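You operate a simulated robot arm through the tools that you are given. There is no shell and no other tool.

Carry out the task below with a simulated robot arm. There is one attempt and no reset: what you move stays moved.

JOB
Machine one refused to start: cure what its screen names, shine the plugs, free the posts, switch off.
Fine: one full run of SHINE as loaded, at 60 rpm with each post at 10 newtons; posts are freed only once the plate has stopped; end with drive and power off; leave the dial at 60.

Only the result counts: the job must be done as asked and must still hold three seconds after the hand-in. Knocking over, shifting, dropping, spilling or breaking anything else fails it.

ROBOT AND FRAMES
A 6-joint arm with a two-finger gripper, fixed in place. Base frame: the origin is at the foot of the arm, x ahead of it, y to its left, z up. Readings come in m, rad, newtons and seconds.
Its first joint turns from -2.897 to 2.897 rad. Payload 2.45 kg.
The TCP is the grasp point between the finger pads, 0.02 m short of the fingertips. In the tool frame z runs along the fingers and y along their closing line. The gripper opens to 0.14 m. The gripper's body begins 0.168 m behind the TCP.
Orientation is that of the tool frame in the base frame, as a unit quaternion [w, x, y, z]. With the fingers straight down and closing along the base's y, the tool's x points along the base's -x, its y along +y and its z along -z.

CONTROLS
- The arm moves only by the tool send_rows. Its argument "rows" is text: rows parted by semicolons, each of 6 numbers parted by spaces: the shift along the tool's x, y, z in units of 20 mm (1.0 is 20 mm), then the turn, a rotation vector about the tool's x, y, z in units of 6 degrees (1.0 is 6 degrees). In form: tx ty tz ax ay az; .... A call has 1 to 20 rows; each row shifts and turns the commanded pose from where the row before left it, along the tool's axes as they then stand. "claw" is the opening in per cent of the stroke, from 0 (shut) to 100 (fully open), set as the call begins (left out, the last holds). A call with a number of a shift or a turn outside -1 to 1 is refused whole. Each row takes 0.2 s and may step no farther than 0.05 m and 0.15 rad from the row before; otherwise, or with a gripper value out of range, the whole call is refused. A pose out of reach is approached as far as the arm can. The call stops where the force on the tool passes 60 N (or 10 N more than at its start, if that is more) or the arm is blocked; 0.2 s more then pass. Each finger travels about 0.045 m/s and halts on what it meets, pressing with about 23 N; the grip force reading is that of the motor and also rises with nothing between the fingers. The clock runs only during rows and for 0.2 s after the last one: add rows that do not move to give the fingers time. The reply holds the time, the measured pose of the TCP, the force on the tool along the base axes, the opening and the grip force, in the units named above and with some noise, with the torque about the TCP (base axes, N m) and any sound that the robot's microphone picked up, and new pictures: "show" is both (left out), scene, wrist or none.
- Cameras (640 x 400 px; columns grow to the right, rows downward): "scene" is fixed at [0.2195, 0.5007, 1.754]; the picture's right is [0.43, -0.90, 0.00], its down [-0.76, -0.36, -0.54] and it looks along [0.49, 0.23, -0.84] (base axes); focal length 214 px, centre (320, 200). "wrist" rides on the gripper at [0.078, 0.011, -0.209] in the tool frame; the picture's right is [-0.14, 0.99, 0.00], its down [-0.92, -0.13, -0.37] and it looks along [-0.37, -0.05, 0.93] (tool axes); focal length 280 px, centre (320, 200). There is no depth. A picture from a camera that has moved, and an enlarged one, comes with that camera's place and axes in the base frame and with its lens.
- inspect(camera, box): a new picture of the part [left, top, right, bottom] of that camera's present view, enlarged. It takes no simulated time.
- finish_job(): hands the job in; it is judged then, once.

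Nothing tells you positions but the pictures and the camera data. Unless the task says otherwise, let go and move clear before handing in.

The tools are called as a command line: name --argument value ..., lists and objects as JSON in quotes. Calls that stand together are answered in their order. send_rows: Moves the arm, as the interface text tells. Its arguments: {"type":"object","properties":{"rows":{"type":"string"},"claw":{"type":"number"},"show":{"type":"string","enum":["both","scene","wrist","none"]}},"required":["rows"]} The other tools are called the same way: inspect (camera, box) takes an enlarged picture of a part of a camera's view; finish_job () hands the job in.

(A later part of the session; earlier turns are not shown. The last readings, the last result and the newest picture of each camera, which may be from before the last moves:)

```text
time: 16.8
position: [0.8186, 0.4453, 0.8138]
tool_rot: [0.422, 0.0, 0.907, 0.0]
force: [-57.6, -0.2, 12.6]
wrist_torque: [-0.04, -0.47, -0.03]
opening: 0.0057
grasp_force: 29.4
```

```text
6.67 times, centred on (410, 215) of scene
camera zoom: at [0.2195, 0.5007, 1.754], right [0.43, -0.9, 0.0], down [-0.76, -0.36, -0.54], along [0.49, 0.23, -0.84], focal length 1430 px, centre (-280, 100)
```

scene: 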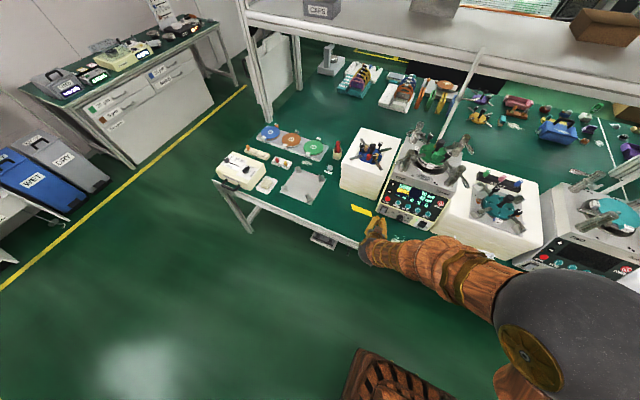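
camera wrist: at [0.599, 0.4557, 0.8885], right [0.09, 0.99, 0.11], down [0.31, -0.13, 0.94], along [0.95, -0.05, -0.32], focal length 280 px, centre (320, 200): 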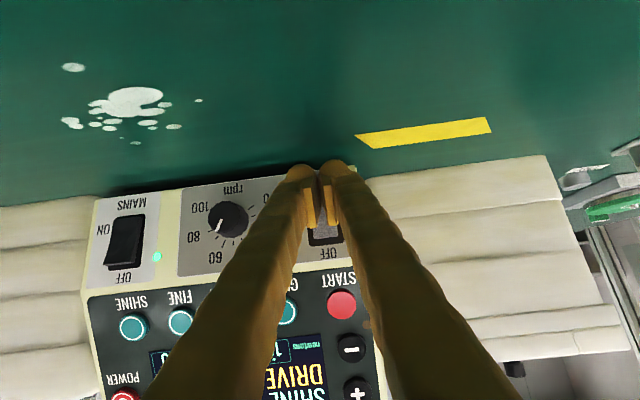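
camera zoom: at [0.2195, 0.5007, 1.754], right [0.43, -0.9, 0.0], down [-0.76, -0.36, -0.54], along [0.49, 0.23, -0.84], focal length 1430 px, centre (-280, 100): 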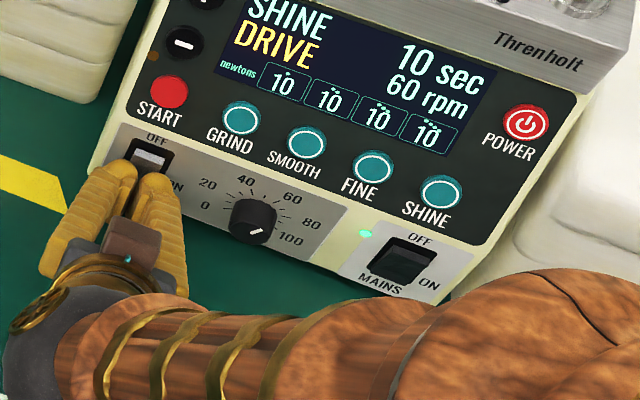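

Firm contact at 57 N. I back off and look at the rocker.

send_rows --rows "0.16 0 -0.19 0 0 0;0.3 0 -0.37 0 0 0;0.643 0 -0.766 0 0 0;0.643 0 -0.766 0 0 0;0 0 0 0 0 0" --show "wrist"

inspect --camera "scene" --box '[370, 180, 450, 240]'

inspect --camera "scene" --box '[378, 204, 402, 219]'

```text
time: 18.0
position: [0.7637, 0.4464, 0.8146]
tool_rot: [0.422, 0.001, 0.906, -0.001]
force: [0.0, 0.4, -0.3]
wrist_torque: [-0.06, 0.0, -0.04]
opening: 0.0
grasp_force: 29.4
camera wrist: at [0.5531, 0.4555, 0.8878], right [0.09, 0.99, 0.11], down [0.31, -0.13, 0.94], along [0.95, -0.05, -0.32], focal length 280 px, centre (320, 200)
```

wrist: 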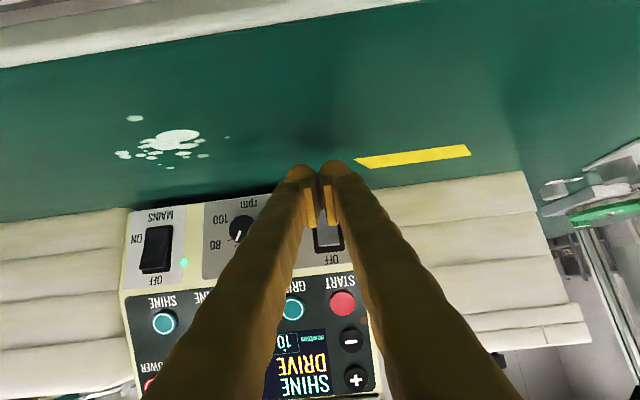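

```text
6.67 times, centred on (410, 210) of scene
camera zoom: at [0.2195, 0.5007, 1.754], right [0.43, -0.9, 0.0], down [-0.76, -0.36, -0.54], along [0.49, 0.23, -0.84], focal length 1430 px, centre (-280, 133)
```

zoom: 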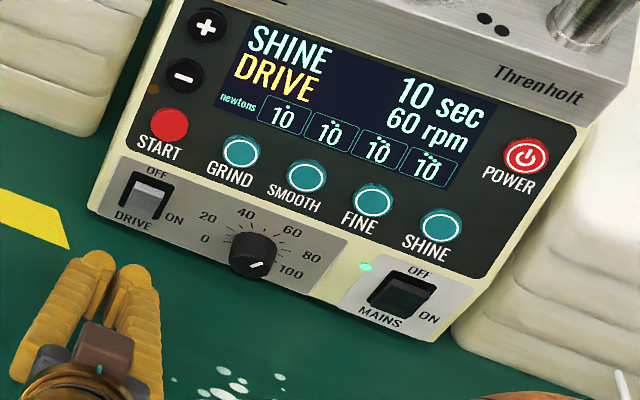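

```text
16.00 times, centred on (390, 212) of scene
camera zoom: at [0.2195, 0.5007, 1.754], right [0.43, -0.9, 0.0], down [-0.76, -0.36, -0.54], along [0.49, 0.23, -0.84], focal length 3432 px, centre (-800, 16)
```

zoom: 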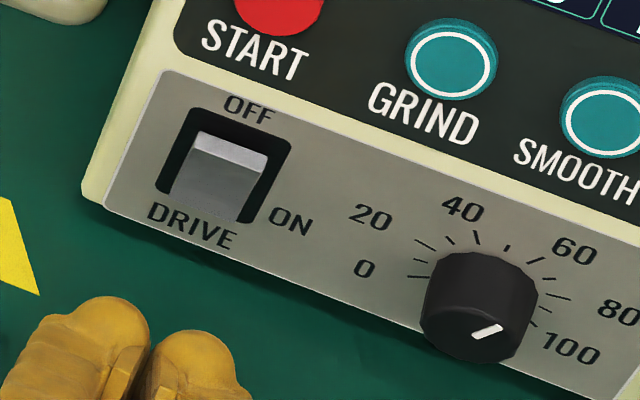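

The DRIVE rocker has flipped to ON (its lower half is pressed in like MAINS). Next I move in front of START at about (0.86, 0.45, 0.90).

send_rows --rows "-0.863 0.036 -0.254 0 0 0;-0.863 0.036 -0.254 0 0 0;-0.863 0.036 -0.254 0 0 0;-0.863 0.036 -0.254 0 0 0;-0.863 0.036 -0.254 0 0 0;0 0 0 0 0 0" --show "wrist"

inspect --camera "scene" --box '[370, 180, 450, 240]'

```text
time: 19.4
position: [0.8013, 0.4495, 0.895]
tool_rot: [0.422, 0.001, 0.907, 0.0]
force: [-0.3, -0.3, 0.7]
wrist_torque: [-0.03, -0.01, -0.02]
opening: 0.0
grasp_force: 29.0
camera wrist: at [0.5905, 0.4588, 0.9691], right [0.09, 0.99, 0.1], down [0.31, -0.13, 0.94], along [0.95, -0.05, -0.32], focal length 280 px, centre (320, 200)
```

wrist: 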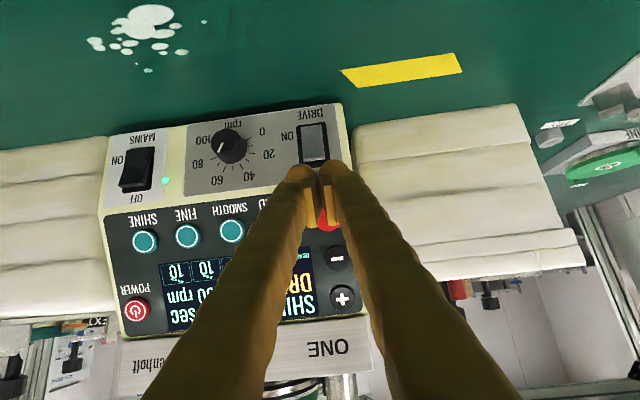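

```text
6.67 times, centred on (410, 210) of scene
camera zoom: at [0.2195, 0.5007, 1.754], right [0.43, -0.9, 0.0], down [-0.76, -0.36, -0.54], along [0.49, 0.23, -0.84], focal length 1430 px, centre (-280, 133)
```

zoom: 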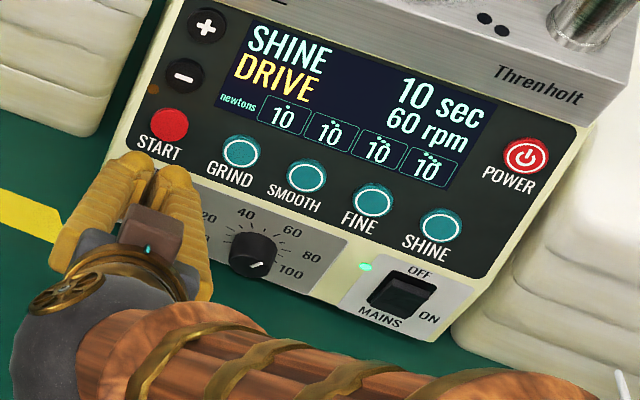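

send_rows --rows "-0.5 0 0.6 0 0 0;-0.13 0 0.153 0 0 0;-0.13 0 0.153 0 0 0;0 0 0 0 0 0" --show "none"

inspect --camera "scene" --box '[370, 180, 450, 240]'

```text
time: 20.4
position: [0.8268, 0.4495, 0.8957]
tool_rot: [0.422, 0.0, 0.907, 0.0]
force: [0.1, 0.1, -0.3]
wrist_torque: [-0.03, 0.01, -0.02]
opening: 0.0
grasp_force: 29.7
```

```text
6.67 times, centred on (410, 210) of scene
camera zoom: at [0.2195, 0.5007, 1.754], right [0.43, -0.9, 0.0], down [-0.76, -0.36, -0.54], along [0.49, 0.23, -0.84], focal length 1430 px, centre (-280, 133)
```

zoom: 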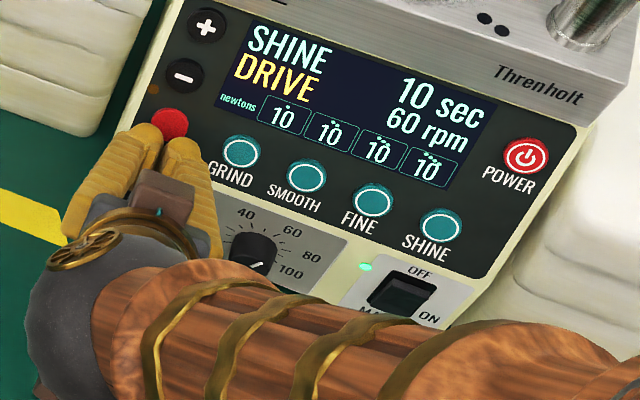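

send_rows --rows "-0.1 0 0.115 0 0 0;-0.1 0 0.115 0 0 0;0 0 0 0 0 0" --show "none"

inspect --camera "scene" --box '[370, 180, 450, 240]'

```text
time: 21.2
position: [0.8339, 0.451, 0.8966]
tool_rot: [0.423, 0.0, 0.906, 0.001]
force: [0.2, 0.8, 0.1]
wrist_torque: [0.01, 0.03, 0.01]
opening: 0.0
grasp_force: 29.1
```

```text
6.67 times, centred on (410, 210) of scene
camera zoom: at [0.2195, 0.5007, 1.754], right [0.43, -0.9, 0.0], down [-0.76, -0.36, -0.54], along [0.49, 0.23, -0.84], focal length 1430 px, centre (-280, 133)
```

zoom: 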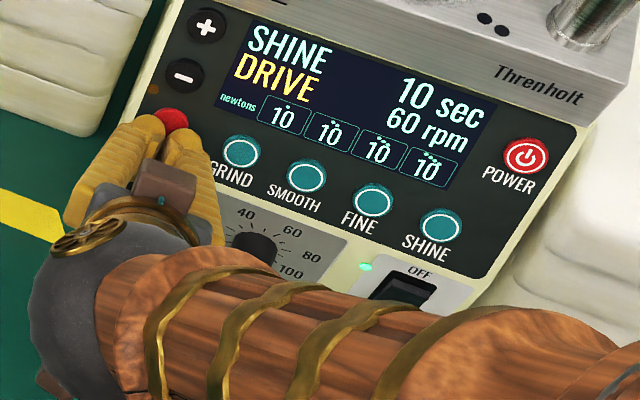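

send_rows --rows "-0.08 0 0.095 0 0 0;-0.08 0 0.095 0 0 0;0 0 0 0 0 0" --show "none"

inspect --camera "scene" --box '[370, 180, 450, 240]'

```text
time: 22.0
position: [0.8376, 0.4501, 0.8956]
tool_rot: [0.423, 0.001, 0.906, -0.001]
force: [-6.8, 3.2, 1.7]
wrist_torque: [0.01, -0.07, 0.03]
opening: 0.006
grasp_force: 29.3
heard: click
```

```text
6.67 times, centred on (410, 210) of scene
camera zoom: at [0.2195, 0.5007, 1.754], right [0.43, -0.9, 0.0], down [-0.76, -0.36, -0.54], along [0.49, 0.23, -0.84], focal length 1430 px, centre (-280, 133)
```

zoom: 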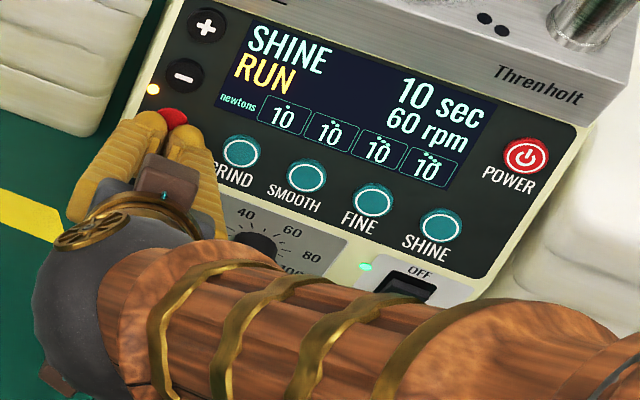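

The screen shows RUN and the lamp is lit. I back away and rise to where the camera sees the posts, without touching anything during the run.

send_rows --rows "0.643 0 -0.766 0 0 0;0.643 0 -0.766 0 0 0;0.643 0 -0.766 0 0 0;0.643 0 -0.766 0 0 0;0.643 0 -0.766 0 0 0;-0.766 0 -0.643 0 0 0;-0.766 0 -0.643 0 0 0;-0.766 0 -0.643 0 0 0;-0.766 0 -0.643 0 0 0;-0.766 0 -0.643 0 0 0;-0.766 0 -0.643 0 0 0;-0.766 0 -0.643 0 0 0;-0.766 0 -0.643 0 0 0;-0.766 0 -0.643 0 0 0;-0.766 0 -0.643 0 0 0;-0.766 0 -0.643 0 0 0;-0.766 0 -0.643 0 0 0;-0.766 0 -0.643 0 0 0;-0.766 0 -0.643 0 0 0;0 0 0 0 0 0"

inspect --camera "scene" --box '[380, 115, 480, 240]'

inspect --camera "wrist" --box '[180, 80, 460, 260]'

```text
time: 26.2
position: [0.7359, 0.4503, 1.1774]
tool_rot: [0.422, 0.0, 0.906, 0.0]
force: [0.1, 1.2, 0.3]
wrist_torque: [0.02, -0.01, 0.0]
opening: 0.0
grasp_force: 29.0
camera wrist: at [0.5257, 0.4592, 1.2511], right [0.09, 0.99, 0.11], down [0.31, -0.13, 0.94], along [0.95, -0.05, -0.32], focal length 280 px, centre (320, 200)
```

scene: 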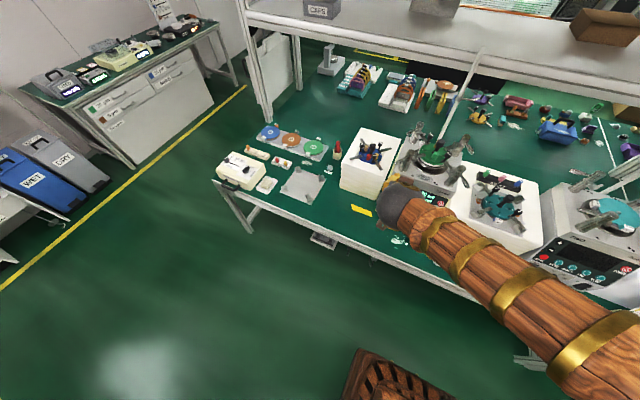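
wrist: 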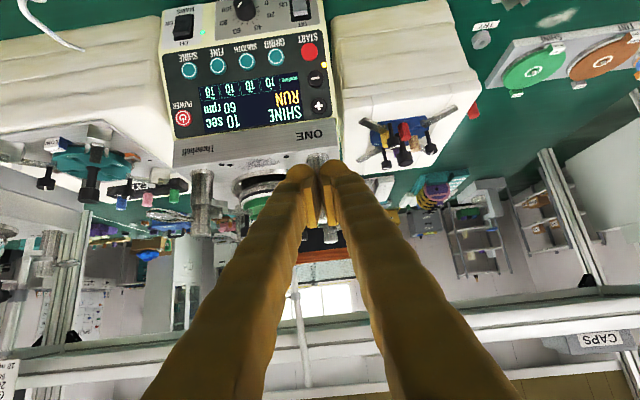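

```text
3.20 times, centred on (430, 178) of scene
camera zoom: at [0.2195, 0.5007, 1.754], right [0.43, -0.9, 0.0], down [-0.76, -0.36, -0.54], along [0.49, 0.23, -0.84], focal length 686 px, centre (-32, 272)
```

zoom: 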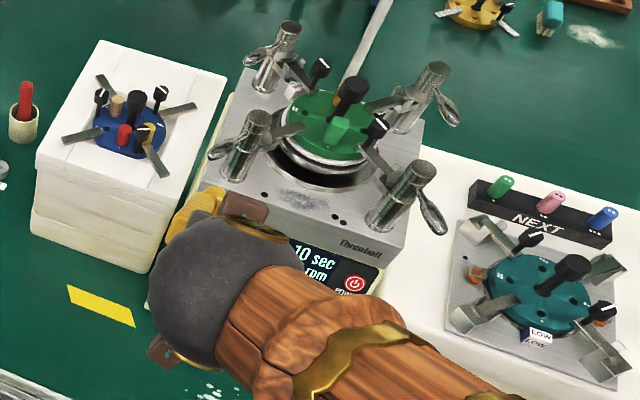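

```text
2.22 times, centred on (320, 170) of wrist
camera zoom: at [0.5257, 0.4592, 1.2511], right [0.09, 0.99, 0.11], down [0.31, -0.13, 0.94], along [0.95, -0.05, -0.32], focal length 623 px, centre (320, 267)
```

zoom: 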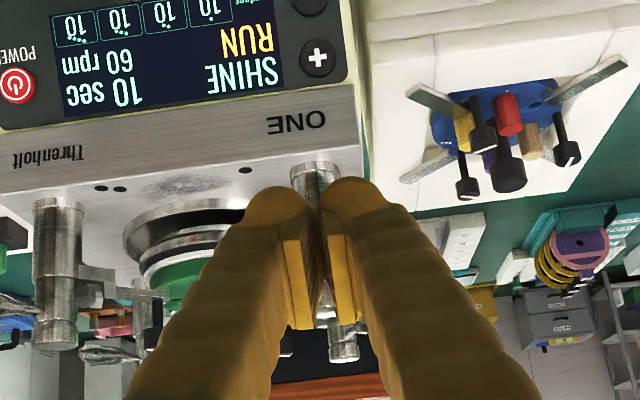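

The plate is turning (RUN). I wait it out with idle rows.

send_rows --rows "0 0 0 0 0 0;0 0 0 0 0 0;0 0 0 0 0 0;0 0 0 0 0 0;0 0 0 0 0 0;0 0 0 0 0 0;0 0 0 0 0 0;0 0 0 0 0 0;0 0 0 0 0 0;0 0 0 0 0 0;0 0 0 0 0 0;0 0 0 0 0 0;0 0 0 0 0 0;0 0 0 0 0 0;0 0 0 0 0 0;0 0 0 0 0 0;0 0 0 0 0 0;0 0 0 0 0 0;0 0 0 0 0 0;0 0 0 0 0 0" --show "none"

inspect --camera "wrist" --box '[180, 40, 460, 260]'

```text
time: 30.4
position: [0.7356, 0.4512, 1.1758]
tool_rot: [0.422, 0.0, 0.906, -0.001]
force: [0.4, -0.2, 0.5]
wrist_torque: [0.01, 0.01, 0.0]
opening: 0.0
grasp_force: 29.1
```

```text
1.82 times, centred on (320, 150) of wrist
camera zoom: at [0.5256, 0.4592, 1.2509], right [0.09, 0.99, 0.11], down [0.31, -0.13, 0.94], along [0.95, -0.05, -0.32], focal length 510 px, centre (320, 291)
```

zoom: 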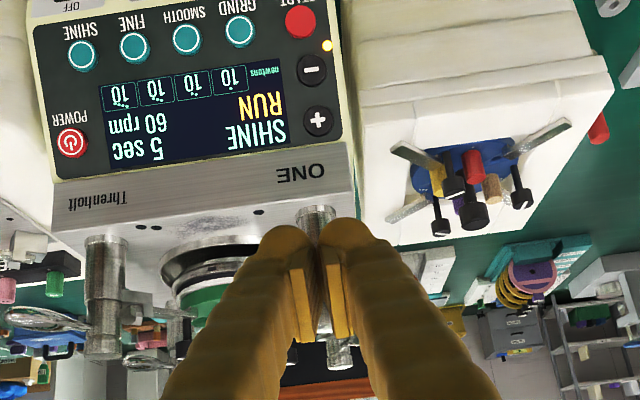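

send_rows --rows "0 0 0 0 0 0;0 0 0 0 0 0;0 0 0 0 0 0;0 0 0 0 0 0;0 0 0 0 0 0;0 0 0 0 0 0;0 0 0 0 0 0;0 0 0 0 0 0;0 0 0 0 0 0;0 0 0 0 0 0;0 0 0 0 0 0;0 0 0 0 0 0;0 0 0 0 0 0;0 0 0 0 0 0;0 0 0 0 0 0;0 0 0 0 0 0;0 0 0 0 0 0;0 0 0 0 0 0;0 0 0 0 0 0;0 0 0 0 0 0" --show "none"

send_rows --rows "0 0 0 0 0 0;0 0 0 0 0 0;0 0 0 0 0 0;0 0 0 0 0 0;0 0 0 0 0 0;0 0 0 0 0 0;0 0 0 0 0 0;0 0 0 0 0 0;0 0 0 0 0 0;0 0 0 0 0 0;0 0 0 0 0 0;0 0 0 0 0 0;0 0 0 0 0 0;0 0 0 0 0 0;0 0 0 0 0 0;0 0 0 0 0 0;0 0 0 0 0 0;0 0 0 0 0 0;0 0 0 0 0 0;0 0 0 0 0 0" --show "none"

inspect --camera "wrist" --box '[180, 40, 460, 260]'

inspect --camera "scene" --box '[380, 115, 480, 215]'

```text
time: 34.6
position: [0.7364, 0.4508, 1.1764]
tool_rot: [0.423, 0.0, 0.906, 0.0]
force: [0.2, -0.4, 0.1]
wrist_torque: [0.02, 0.0, 0.01]
opening: 0.0
grasp_force: 29.4
```

```text
time: 38.8
position: [0.7373, 0.45, 1.1777]
tool_rot: [0.423, -0.001, 0.906, 0.0]
force: [-0.3, -0.4, -0.8]
wrist_torque: [-0.02, 0.03, 0.04]
opening: 0.0
grasp_force: 29.3
```

```text
1.82 times, centred on (320, 150) of wrist
camera zoom: at [0.5256, 0.4592, 1.2509], right [0.09, 0.99, 0.11], down [0.31, -0.13, 0.94], along [0.95, -0.05, -0.32], focal length 510 px, centre (320, 291)
```

zoom: 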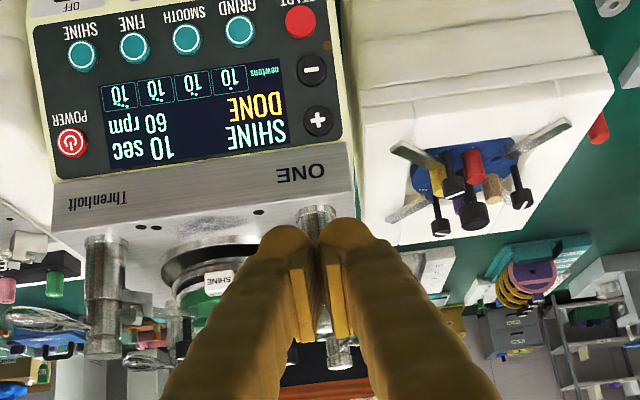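

```text
4.00 times, centred on (430, 165) of scene
camera zoom: at [0.2195, 0.5007, 1.754], right [0.43, -0.9, 0.0], down [-0.76, -0.36, -0.54], along [0.49, 0.23, -0.84], focal length 858 px, centre (-120, 340)
```

zoom: 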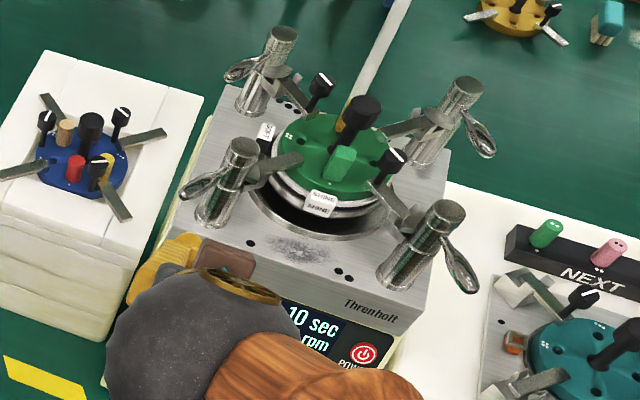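

DONE on the screen and the plate has stopped. I start with the front-left post: bring the closed fingers just inside its lever at lever height.

send_rows --rows "0 -0.625 0 0 0 0;0 -0.625 0 0 0 0;-0.184 0 0.941 0 0 0;-0.184 0 0.941 0 0 0;-0.184 0 0.941 0 0 0;-0.184 0 0.941 0 0 0;-0.184 0 0.941 0 0 0;-0.184 0 0.941 0 0 0;0 0 0 0 0 0"

inspect --camera "scene" --box '[370, 115, 470, 215]'

inspect --camera "wrist" --box '[240, 100, 440, 225]'

```text
time: 40.8
position: [0.8369, 0.4248, 1.1215]
tool_rot: [0.423, 0.0, 0.906, 0.0]
force: [-0.7, 0.3, 0.4]
wrist_torque: [-0.01, -0.05, 0.0]
opening: 0.0002
grasp_force: 29.6
camera wrist: at [0.6258, 0.4344, 1.1945], right [0.09, 0.99, 0.1], down [0.31, -0.13, 0.94], along [0.95, -0.05, -0.32], focal length 280 px, centre (320, 200)
```

scene: 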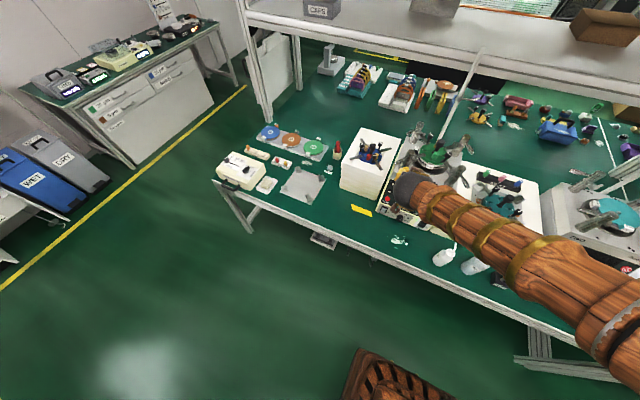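
wrist: 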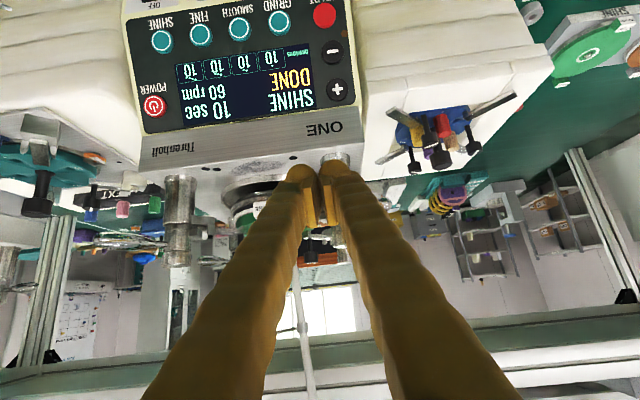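

```text
4.00 times, centred on (420, 165) of scene
camera zoom: at [0.2195, 0.5007, 1.754], right [0.43, -0.9, 0.0], down [-0.76, -0.36, -0.54], along [0.49, 0.23, -0.84], focal length 858 px, centre (-80, 340)
```

zoom: 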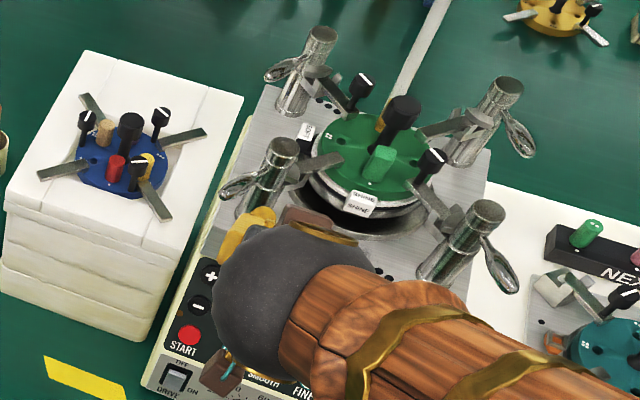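

```text
3.20 times, centred on (340, 162) of wrist
camera zoom: at [0.6258, 0.4344, 1.1945], right [0.09, 0.99, 0.1], down [0.31, -0.13, 0.94], along [0.95, -0.05, -0.32], focal length 897 px, centre (256, 320)
```

zoom: 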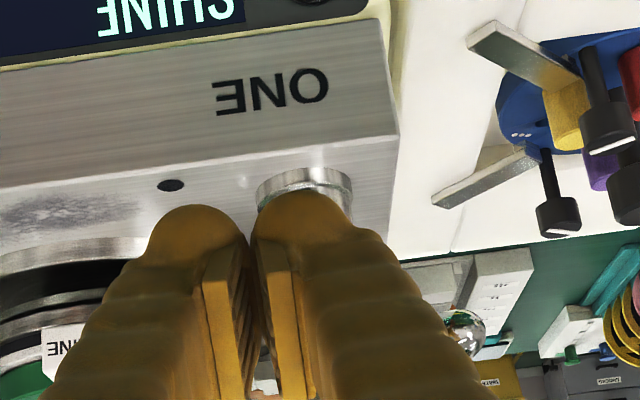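

The lever tip is just left of the fingers, as computed. I push it along its arc (toward +y, then +x), starting with the first part.

send_rows --rows "-0.209 0.55 0.249 0 0 0;-0.209 0.55 0.249 0 0 0;-0.177 0.475 0.211 0 0 0;-0.177 0.475 0.211 0 0 0;0 0 0 0 0 0"

inspect --camera "scene" --box '[370, 115, 470, 215]'

inspect --camera "wrist" --box '[240, 100, 440, 225]'

```text
time: 42.0
position: [0.8605, 0.4662, 1.1193]
tool_rot: [0.423, 0.0, 0.906, 0.0]
force: [-0.5, -0.7, -0.4]
wrist_torque: [-0.02, -0.03, 0.02]
opening: 0.0002
grasp_force: 29.0
camera wrist: at [0.6493, 0.4749, 1.1936], right [0.09, 0.99, 0.11], down [0.31, -0.13, 0.94], along [0.95, -0.05, -0.32], focal length 280 px, centre (320, 200)
```

scene: 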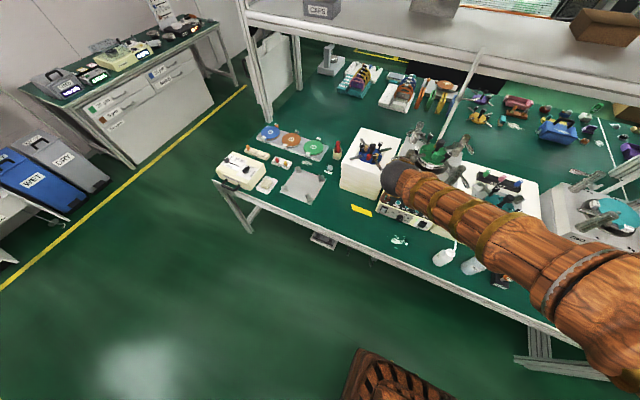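
wrist: 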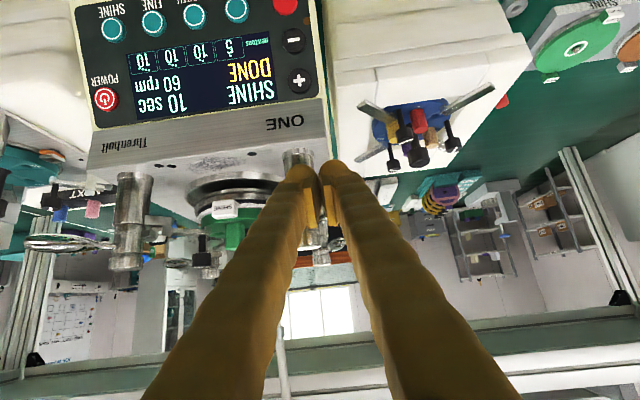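

```text
4.00 times, centred on (420, 165) of scene
camera zoom: at [0.2195, 0.5007, 1.754], right [0.43, -0.9, 0.0], down [-0.76, -0.36, -0.54], along [0.49, 0.23, -0.84], focal length 858 px, centre (-80, 340)
```

zoom: 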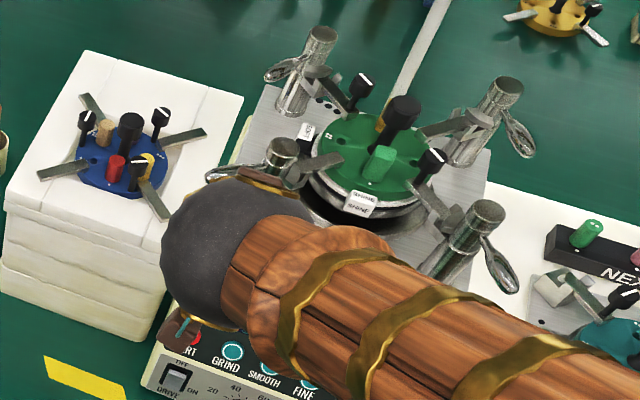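

```text
3.20 times, centred on (340, 162) of wrist
camera zoom: at [0.6493, 0.4749, 1.1936], right [0.09, 0.99, 0.11], down [0.31, -0.13, 0.94], along [0.95, -0.05, -0.32], focal length 897 px, centre (256, 320)
```

zoom: 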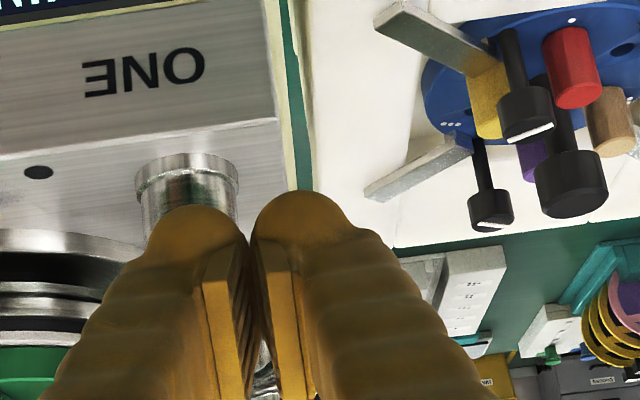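

Post 1's reading dropped from 10 to 5 N, so the lever is turning the right way with little force. Continuing along the arc.

send_rows --rows "-0.257 0.325 0.306 0 0 0;-0.257 0.325 0.306 0 0 0;-0.305 0.175 0.364 0 0 0;-0.305 0.175 0.364 0 0 0;0 0 0 0 0 0" --show "wrist"

inspect --camera "wrist" --box '[80, 0, 340, 130]'

inspect --camera "scene" --box '[370, 115, 470, 215]'

```text
time: 43.2
position: [0.8964, 0.4881, 1.1228]
tool_rot: [0.422, 0.0, 0.907, 0.0]
force: [-0.2, 0.1, 0.3]
wrist_torque: [0.0, 0.05, -0.01]
opening: 0.0003
grasp_force: 29.4
camera wrist: at [0.6863, 0.4964, 1.1955], right [0.09, 0.99, 0.11], down [0.31, -0.13, 0.94], along [0.95, -0.05, -0.32], focal length 280 px, centre (320, 200)
```

wrist: 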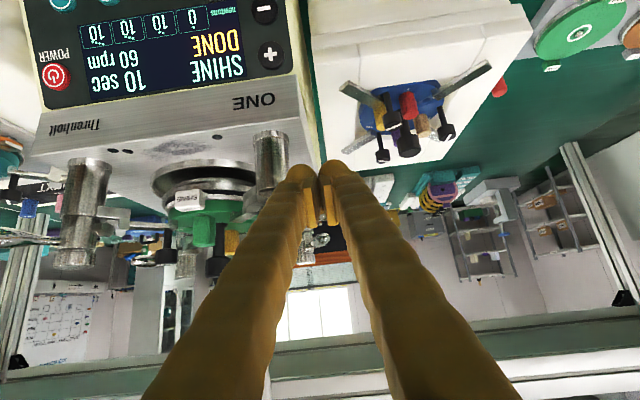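

```text
2.46 times, centred on (210, 65) of wrist
camera zoom: at [0.6863, 0.4964, 1.1955], right [0.09, 0.99, 0.11], down [0.31, -0.13, 0.94], along [0.95, -0.05, -0.32], focal length 690 px, centre (591, 532)
```

zoom: 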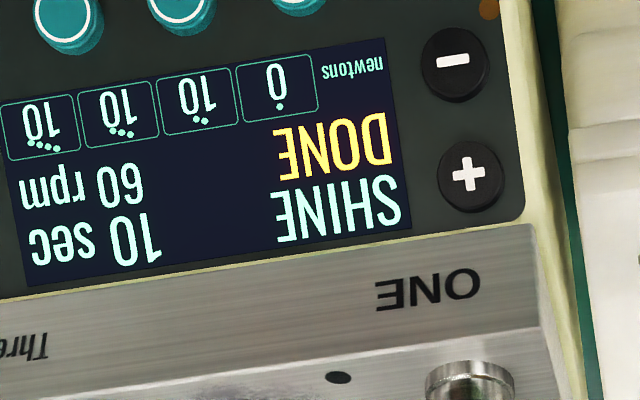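

```text
4.00 times, centred on (420, 165) of scene
camera zoom: at [0.2195, 0.5007, 1.754], right [0.43, -0.9, 0.0], down [-0.76, -0.36, -0.54], along [0.49, 0.23, -0.84], focal length 858 px, centre (-80, 340)
```

zoom: 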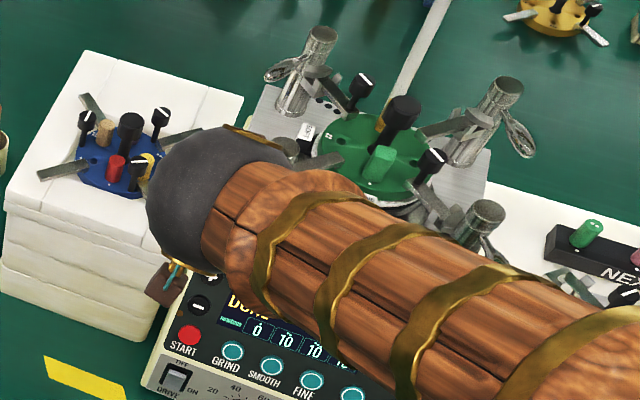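

Post 1 now reads 0. A small extra nudge to set it firmly, then retreat.

send_rows --rows "-0.13 0 0.153 0 0 0;-0.13 0 0.153 0 0 0;0 0 0 0 0 0" --show "none"

```text
time: 43.7
position: [0.9001, 0.4876, 1.1215]
tool_rot: [0.422, -0.001, 0.907, 0.001]
force: [-39.3, -6.4, 5.3]
wrist_torque: [-0.04, -0.23, 0.21]
opening: 0.0
grasp_force: 29.0
stopped in row 2: the force on the tool passed its limit at 70 N (the readings are from after the stop); the commanded pose is now the measured one
```

It reached its stop. Retreat and cross over to the front-right post's lever.

send_rows --rows "0.589 0 -0.702 0 0 0;0.589 0 -0.702 0 0 0;0.589 0 -0.702 0 0 0;0.589 0 -0.702 0 0 0;0.589 0 -0.702 0 0 0;0.589 0 -0.702 0 0 0;0 -0.923 0 0 0 0;0 -0.923 0 0 0 0;0 -0.923 0 0 0 0;0 -0.923 0 0 0 0;0 -0.923 0 0 0 0;0 -0.923 0 0 0 0;0 -0.923 0 0 0 0;0 -0.923 0 0 0 0;0 -0.923 0 0 0 0;0 -0.923 0 0 0 0;0 -0.923 0 0 0 0;0 -0.923 0 0 0 0;0 0 0 0 0 0"

inspect --camera "scene" --box '[370, 115, 490, 235]'

inspect --camera "wrist" --box '[200, 40, 460, 250]'

```text
time: 47.7
position: [0.7901, 0.2644, 1.121]
tool_rot: [0.422, 0.001, 0.906, 0.0]
force: [-0.9, 0.1, 0.5]
wrist_torque: [-0.01, 0.0, 0.01]
opening: 0.0
grasp_force: 29.5
camera wrist: at [0.5795, 0.2738, 1.1958], right [0.09, 0.99, 0.11], down [0.31, -0.13, 0.94], along [0.95, -0.05, -0.32], focal length 280 px, centre (320, 200)
```

scene: 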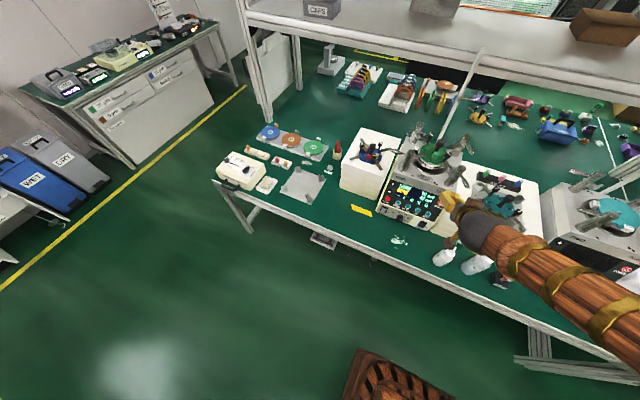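
wrist: 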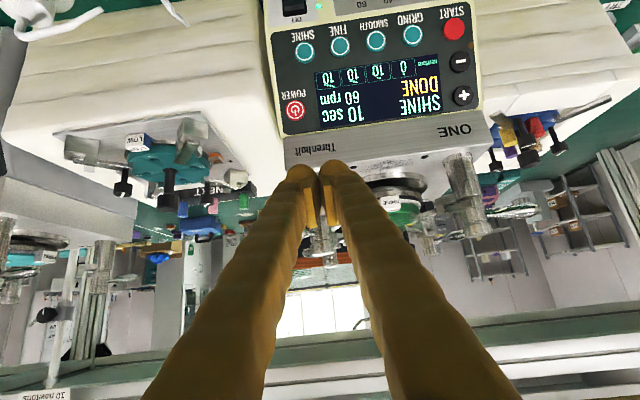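

```text
3.33 times, centred on (430, 175) of scene
camera zoom: at [0.2195, 0.5007, 1.754], right [0.43, -0.9, 0.0], down [-0.76, -0.36, -0.54], along [0.49, 0.23, -0.84], focal length 715 px, centre (-47, 283)
```

zoom: 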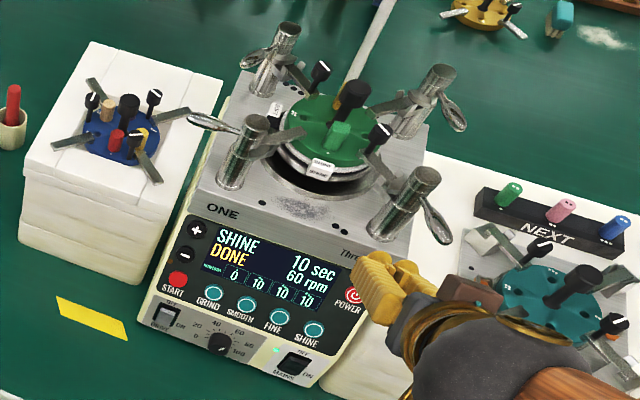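

```text
1.90 times, centred on (330, 145) of wrist
camera zoom: at [0.5795, 0.2738, 1.1958], right [0.09, 0.99, 0.11], down [0.31, -0.13, 0.94], along [0.95, -0.05, -0.32], focal length 534 px, centre (301, 305)
```

zoom: 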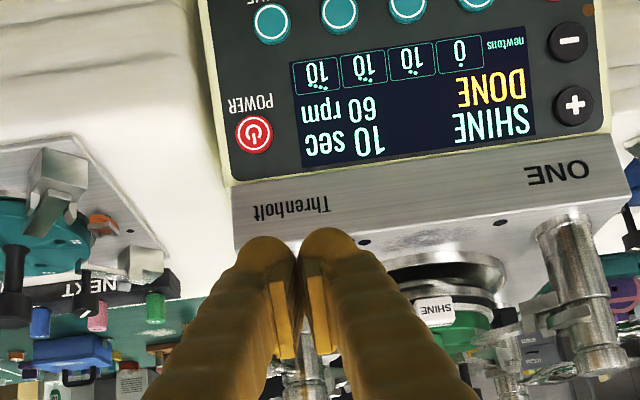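

Post 1's lever now stands out sideways. Same mirrored motion for the front-right post.

send_rows --rows "-0.482 0.03 0.5745 0 0 0;-0.482 0.03 0.5745 0 0 0;-0.482 0.03 0.5745 0 0 0;-0.209 -0.55 0.249 0 0 0;-0.209 -0.55 0.249 0 0 0;-0.177 -0.475 0.211 0 0 0;-0.177 -0.475 0.211 0 0 0;-0.257 -0.325 0.306 0 0 0;-0.257 -0.325 0.306 0 0 0;-0.305 -0.175 0.364 0 0 0;-0.305 -0.175 0.364 0 0 0;0 0 0 0 0 0"

inspect --camera "scene" --box '[370, 115, 490, 235]'

inspect --camera "wrist" --box '[260, 0, 560, 200]'

```text
time: 50.3
position: [0.8945, 0.2052, 1.1196]
tool_rot: [0.422, 0.0, 0.907, 0.0]
force: [-0.3, 0.1, 0.1]
wrist_torque: [0.03, -0.02, -0.03]
opening: 0.0
grasp_force: 29.5
camera wrist: at [0.6838, 0.215, 1.1939], right [0.09, 0.99, 0.11], down [0.31, -0.13, 0.94], along [0.95, -0.05, -0.32], focal length 280 px, centre (320, 200)
```

scene: 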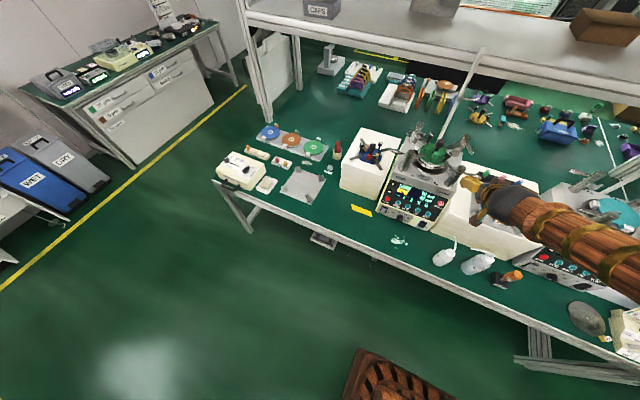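
wrist: 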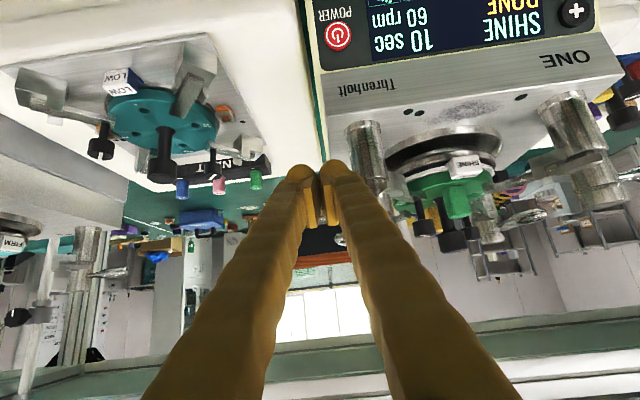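

```text
3.33 times, centred on (430, 175) of scene
camera zoom: at [0.2195, 0.5007, 1.754], right [0.43, -0.9, 0.0], down [-0.76, -0.36, -0.54], along [0.49, 0.23, -0.84], focal length 715 px, centre (-47, 283)
```

zoom: 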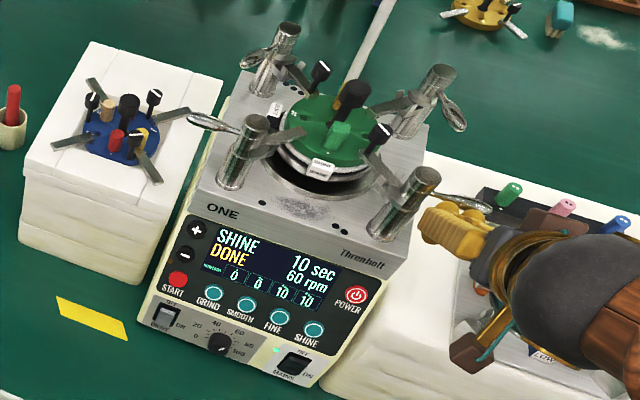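

```text
2.00 times, centred on (410, 100) of wrist
camera zoom: at [0.6838, 0.215, 1.1939], right [0.09, 0.99, 0.11], down [0.31, -0.13, 0.94], along [0.95, -0.05, -0.32], focal length 561 px, centre (140, 400)
```

zoom: 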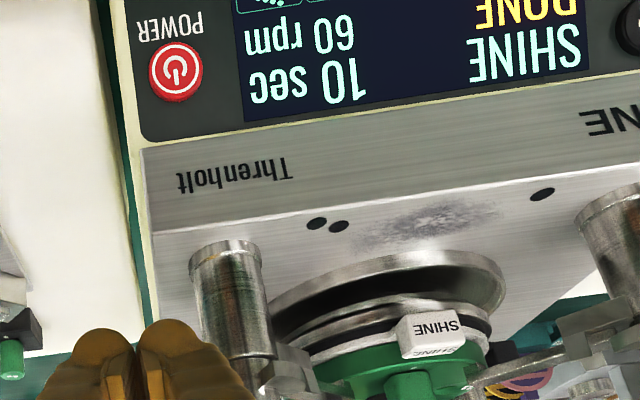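

Posts 1 and 2 both read 0. Next I retreat, rise above the front posts and move to above the back-right post's lever.

send_rows --rows "-0.08 0 0.096 0 0 0;0.665 0 -0.792 0 0 0;0.643 0 -0.766 0 0 0;0.643 0 -0.766 0 0 0;-0.689 0.46 -0.579 0 0 0;-0.689 0.46 -0.579 0 0 0;-0.689 0.46 -0.579 0 0 0;-0.689 0.46 -0.579 0 0 0;-0.689 0.46 -0.579 0 0 0;-0.625 0 0.745 0 0 0;-0.625 0 0.745 0 0 0;-0.625 0 0.745 0 0 0;-0.625 0 0.745 0 0 0;-0.625 0 0.745 0 0 0;-0.625 0 0.745 0 0 0;-0.625 0 0.745 0 0 0;-0.625 0 0.745 0 0 0;-0.625 0 0.745 0 0 0;-0.625 0 0.745 0 0 0;0 0 0 0 0 0"

inspect --camera "scene" --box '[370, 115, 490, 235]'

inspect --camera "wrist" --box '[220, 60, 500, 260]'

```text
time: 54.5
position: [1.0298, 0.253, 1.2089]
tool_rot: [0.421, 0.001, 0.907, 0.0]
force: [1.1, -0.5, -0.4]
wrist_torque: [-0.01, 0.0, -0.01]
opening: 0.0
grasp_force: 29.8
camera wrist: at [0.8197, 0.2622, 1.2835], right [0.09, 0.99, 0.1], down [0.31, -0.13, 0.94], along [0.95, -0.05, -0.32], focal length 280 px, centre (320, 200)
```

scene: 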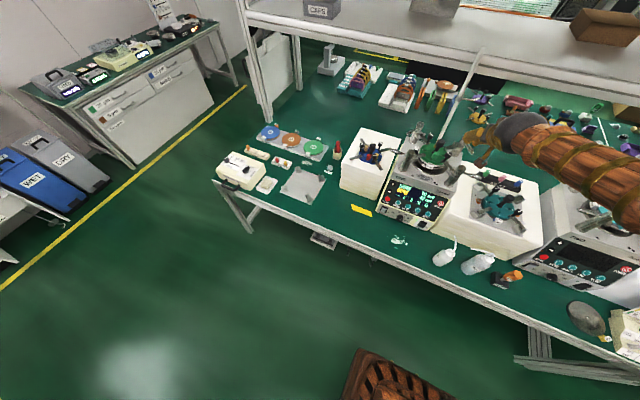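
wrist: 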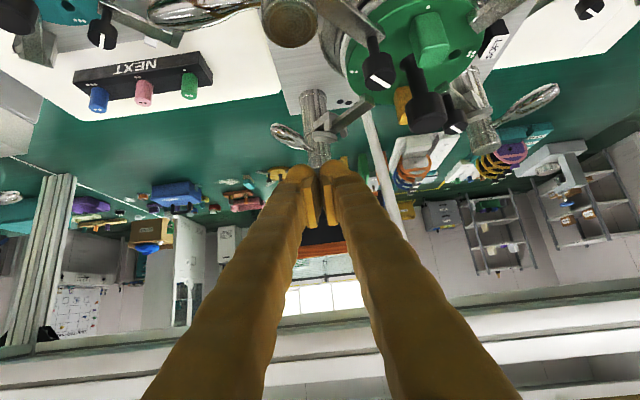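

```text
3.33 times, centred on (430, 175) of scene
camera zoom: at [0.2195, 0.5007, 1.754], right [0.43, -0.9, 0.0], down [-0.76, -0.36, -0.54], along [0.49, 0.23, -0.84], focal length 715 px, centre (-47, 283)
```

zoom: 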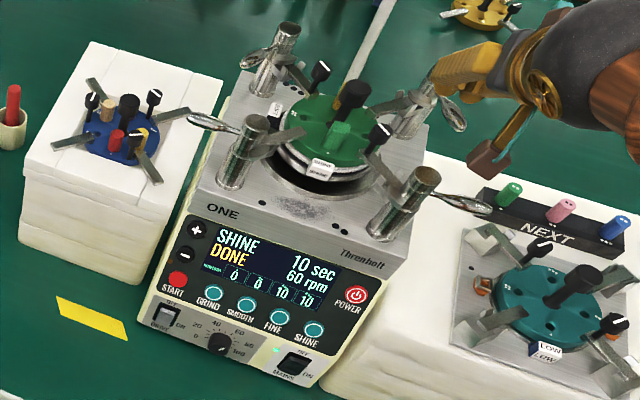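

```text
2.00 times, centred on (360, 160) of wrist
camera zoom: at [0.8197, 0.2622, 1.2835], right [0.09, 0.99, 0.1], down [0.31, -0.13, 0.94], along [0.95, -0.05, -0.32], focal length 561 px, centre (240, 280)
```

zoom: 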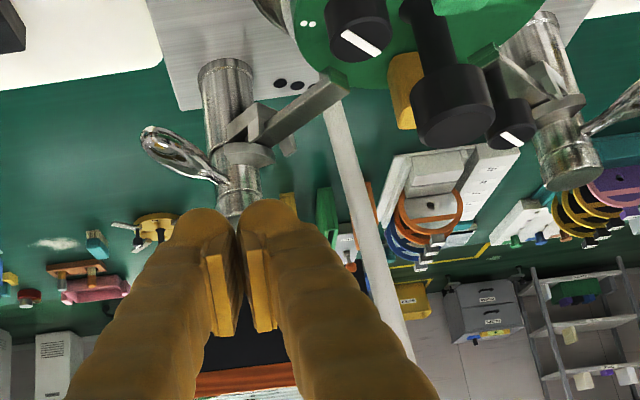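

The back-right lever tip is seen at about (1.06, 0.213, 1.125), as predicted. Descending just inside it.

send_rows --rows "0.674 -0.02 0.566 0 0 0;0.674 -0.02 0.566 0 0 0;0.674 -0.02 0.566 0 0 0;0.674 -0.02 0.566 0 0 0;0.674 -0.02 0.566 0 0 0;0 0 0 0 0 0"

inspect --camera "scene" --box '[410, 115, 490, 185]'

inspect --camera "wrist" --box '[220, 100, 420, 240]'

```text
time: 55.9
position: [1.0308, 0.2498, 1.1207]
tool_rot: [0.421, 0.0, 0.907, 0.0]
force: [0.5, 0.5, -0.2]
wrist_torque: [0.0, -0.01, 0.0]
opening: 0.0
grasp_force: 29.6
camera wrist: at [0.8203, 0.2594, 1.1949], right [0.09, 0.99, 0.11], down [0.31, -0.13, 0.94], along [0.95, -0.05, -0.32], focal length 280 px, centre (320, 200)
```

scene: 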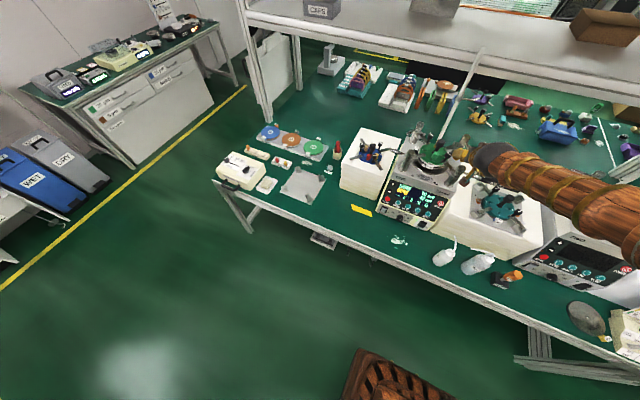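
wrist: 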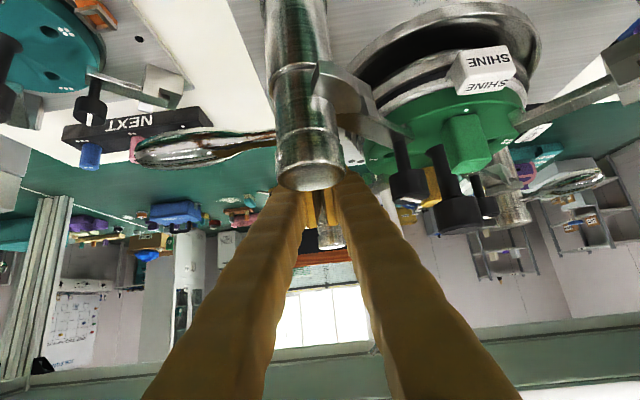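

```text
5.71 times, centred on (450, 150) of scene
camera zoom: at [0.2195, 0.5007, 1.754], right [0.43, -0.9, 0.0], down [-0.76, -0.36, -0.54], along [0.49, 0.23, -0.84], focal length 1226 px, centre (-423, 486)
```

zoom: 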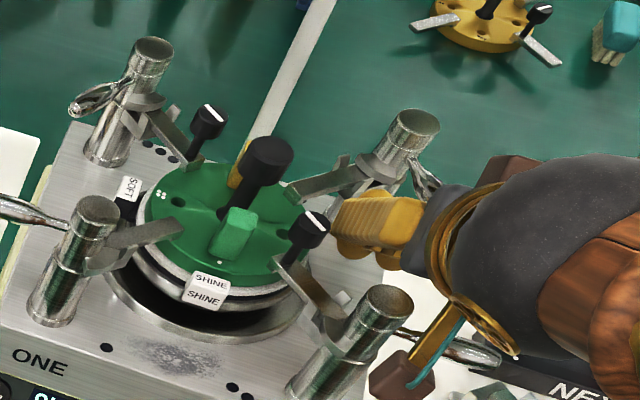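

```text
2.86 times, centred on (320, 170) of wrist
camera zoom: at [0.8203, 0.2594, 1.1949], right [0.09, 0.99, 0.11], down [0.31, -0.13, 0.94], along [0.95, -0.05, -0.32], focal length 801 px, centre (320, 286)
```

zoom: 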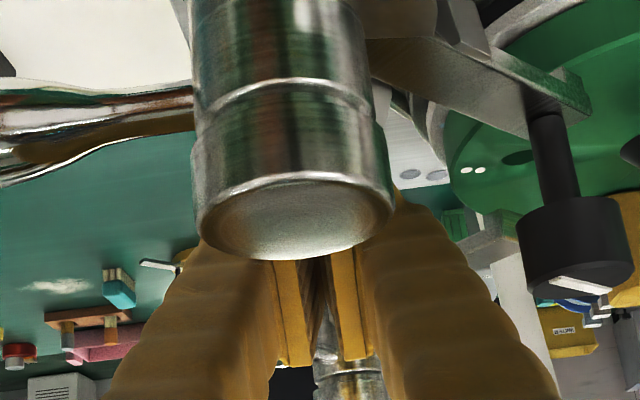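

No contact and the fingers sit just inside the back-right lever. Pushing it along its arc.

send_rows --rows "-0.212 -0.5 0.253 0 0 0;-0.201 -0.525 0.239 0 0 0;-0.201 -0.525 0.239 0 0 0;-0.291 -0.36 0.347 0 0 0;-0.291 -0.36 0.347 0 0 0;-0.354 -0.185 0.421 0 0 0;-0.354 -0.185 0.421 0 0 0;0 0 0 0 0 0"

inspect --camera "scene" --box '[370, 115, 490, 235]'

```text
time: 57.7
position: [1.0882, 0.1998, 1.1216]
tool_rot: [0.42, 0.0, 0.907, 0.0]
force: [-32.8, -2.3, 6.7]
wrist_torque: [0.02, -0.29, 0.16]
opening: 0.006
grasp_force: 28.9
stopped in row 8: the force on the tool passed its limit at 62 N (the readings are from after the stop); the commanded pose is now the measured one
camera wrist: at [0.8779, 0.2081, 1.1968], right [0.09, 0.99, 0.1], down [0.31, -0.13, 0.94], along [0.95, -0.05, -0.32], focal length 280 px, centre (320, 200)
```

scene: 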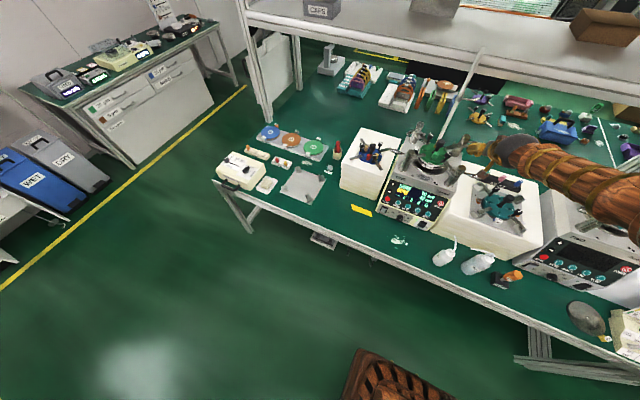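
wrist: 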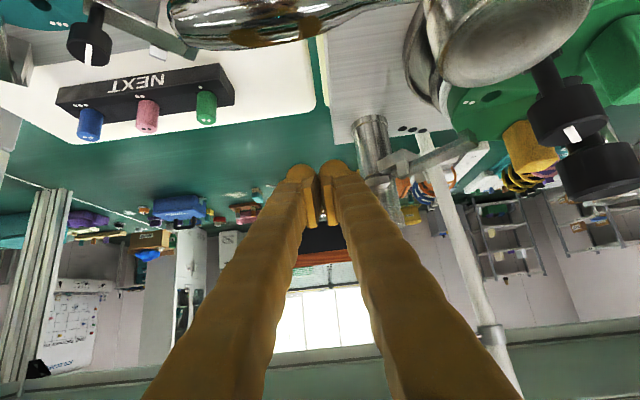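

```text
3.33 times, centred on (430, 175) of scene
camera zoom: at [0.2195, 0.5007, 1.754], right [0.43, -0.9, 0.0], down [-0.76, -0.36, -0.54], along [0.49, 0.23, -0.84], focal length 715 px, centre (-47, 283)
```

zoom: 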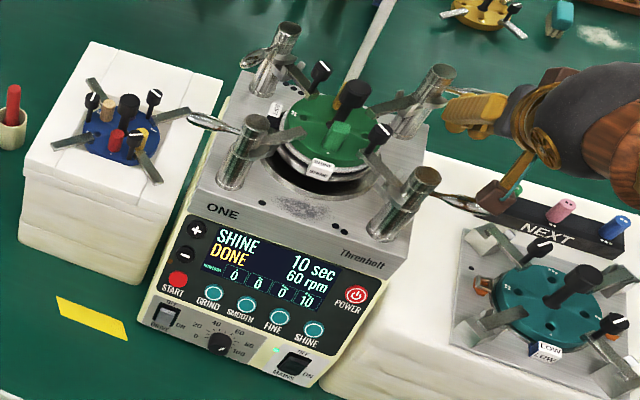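

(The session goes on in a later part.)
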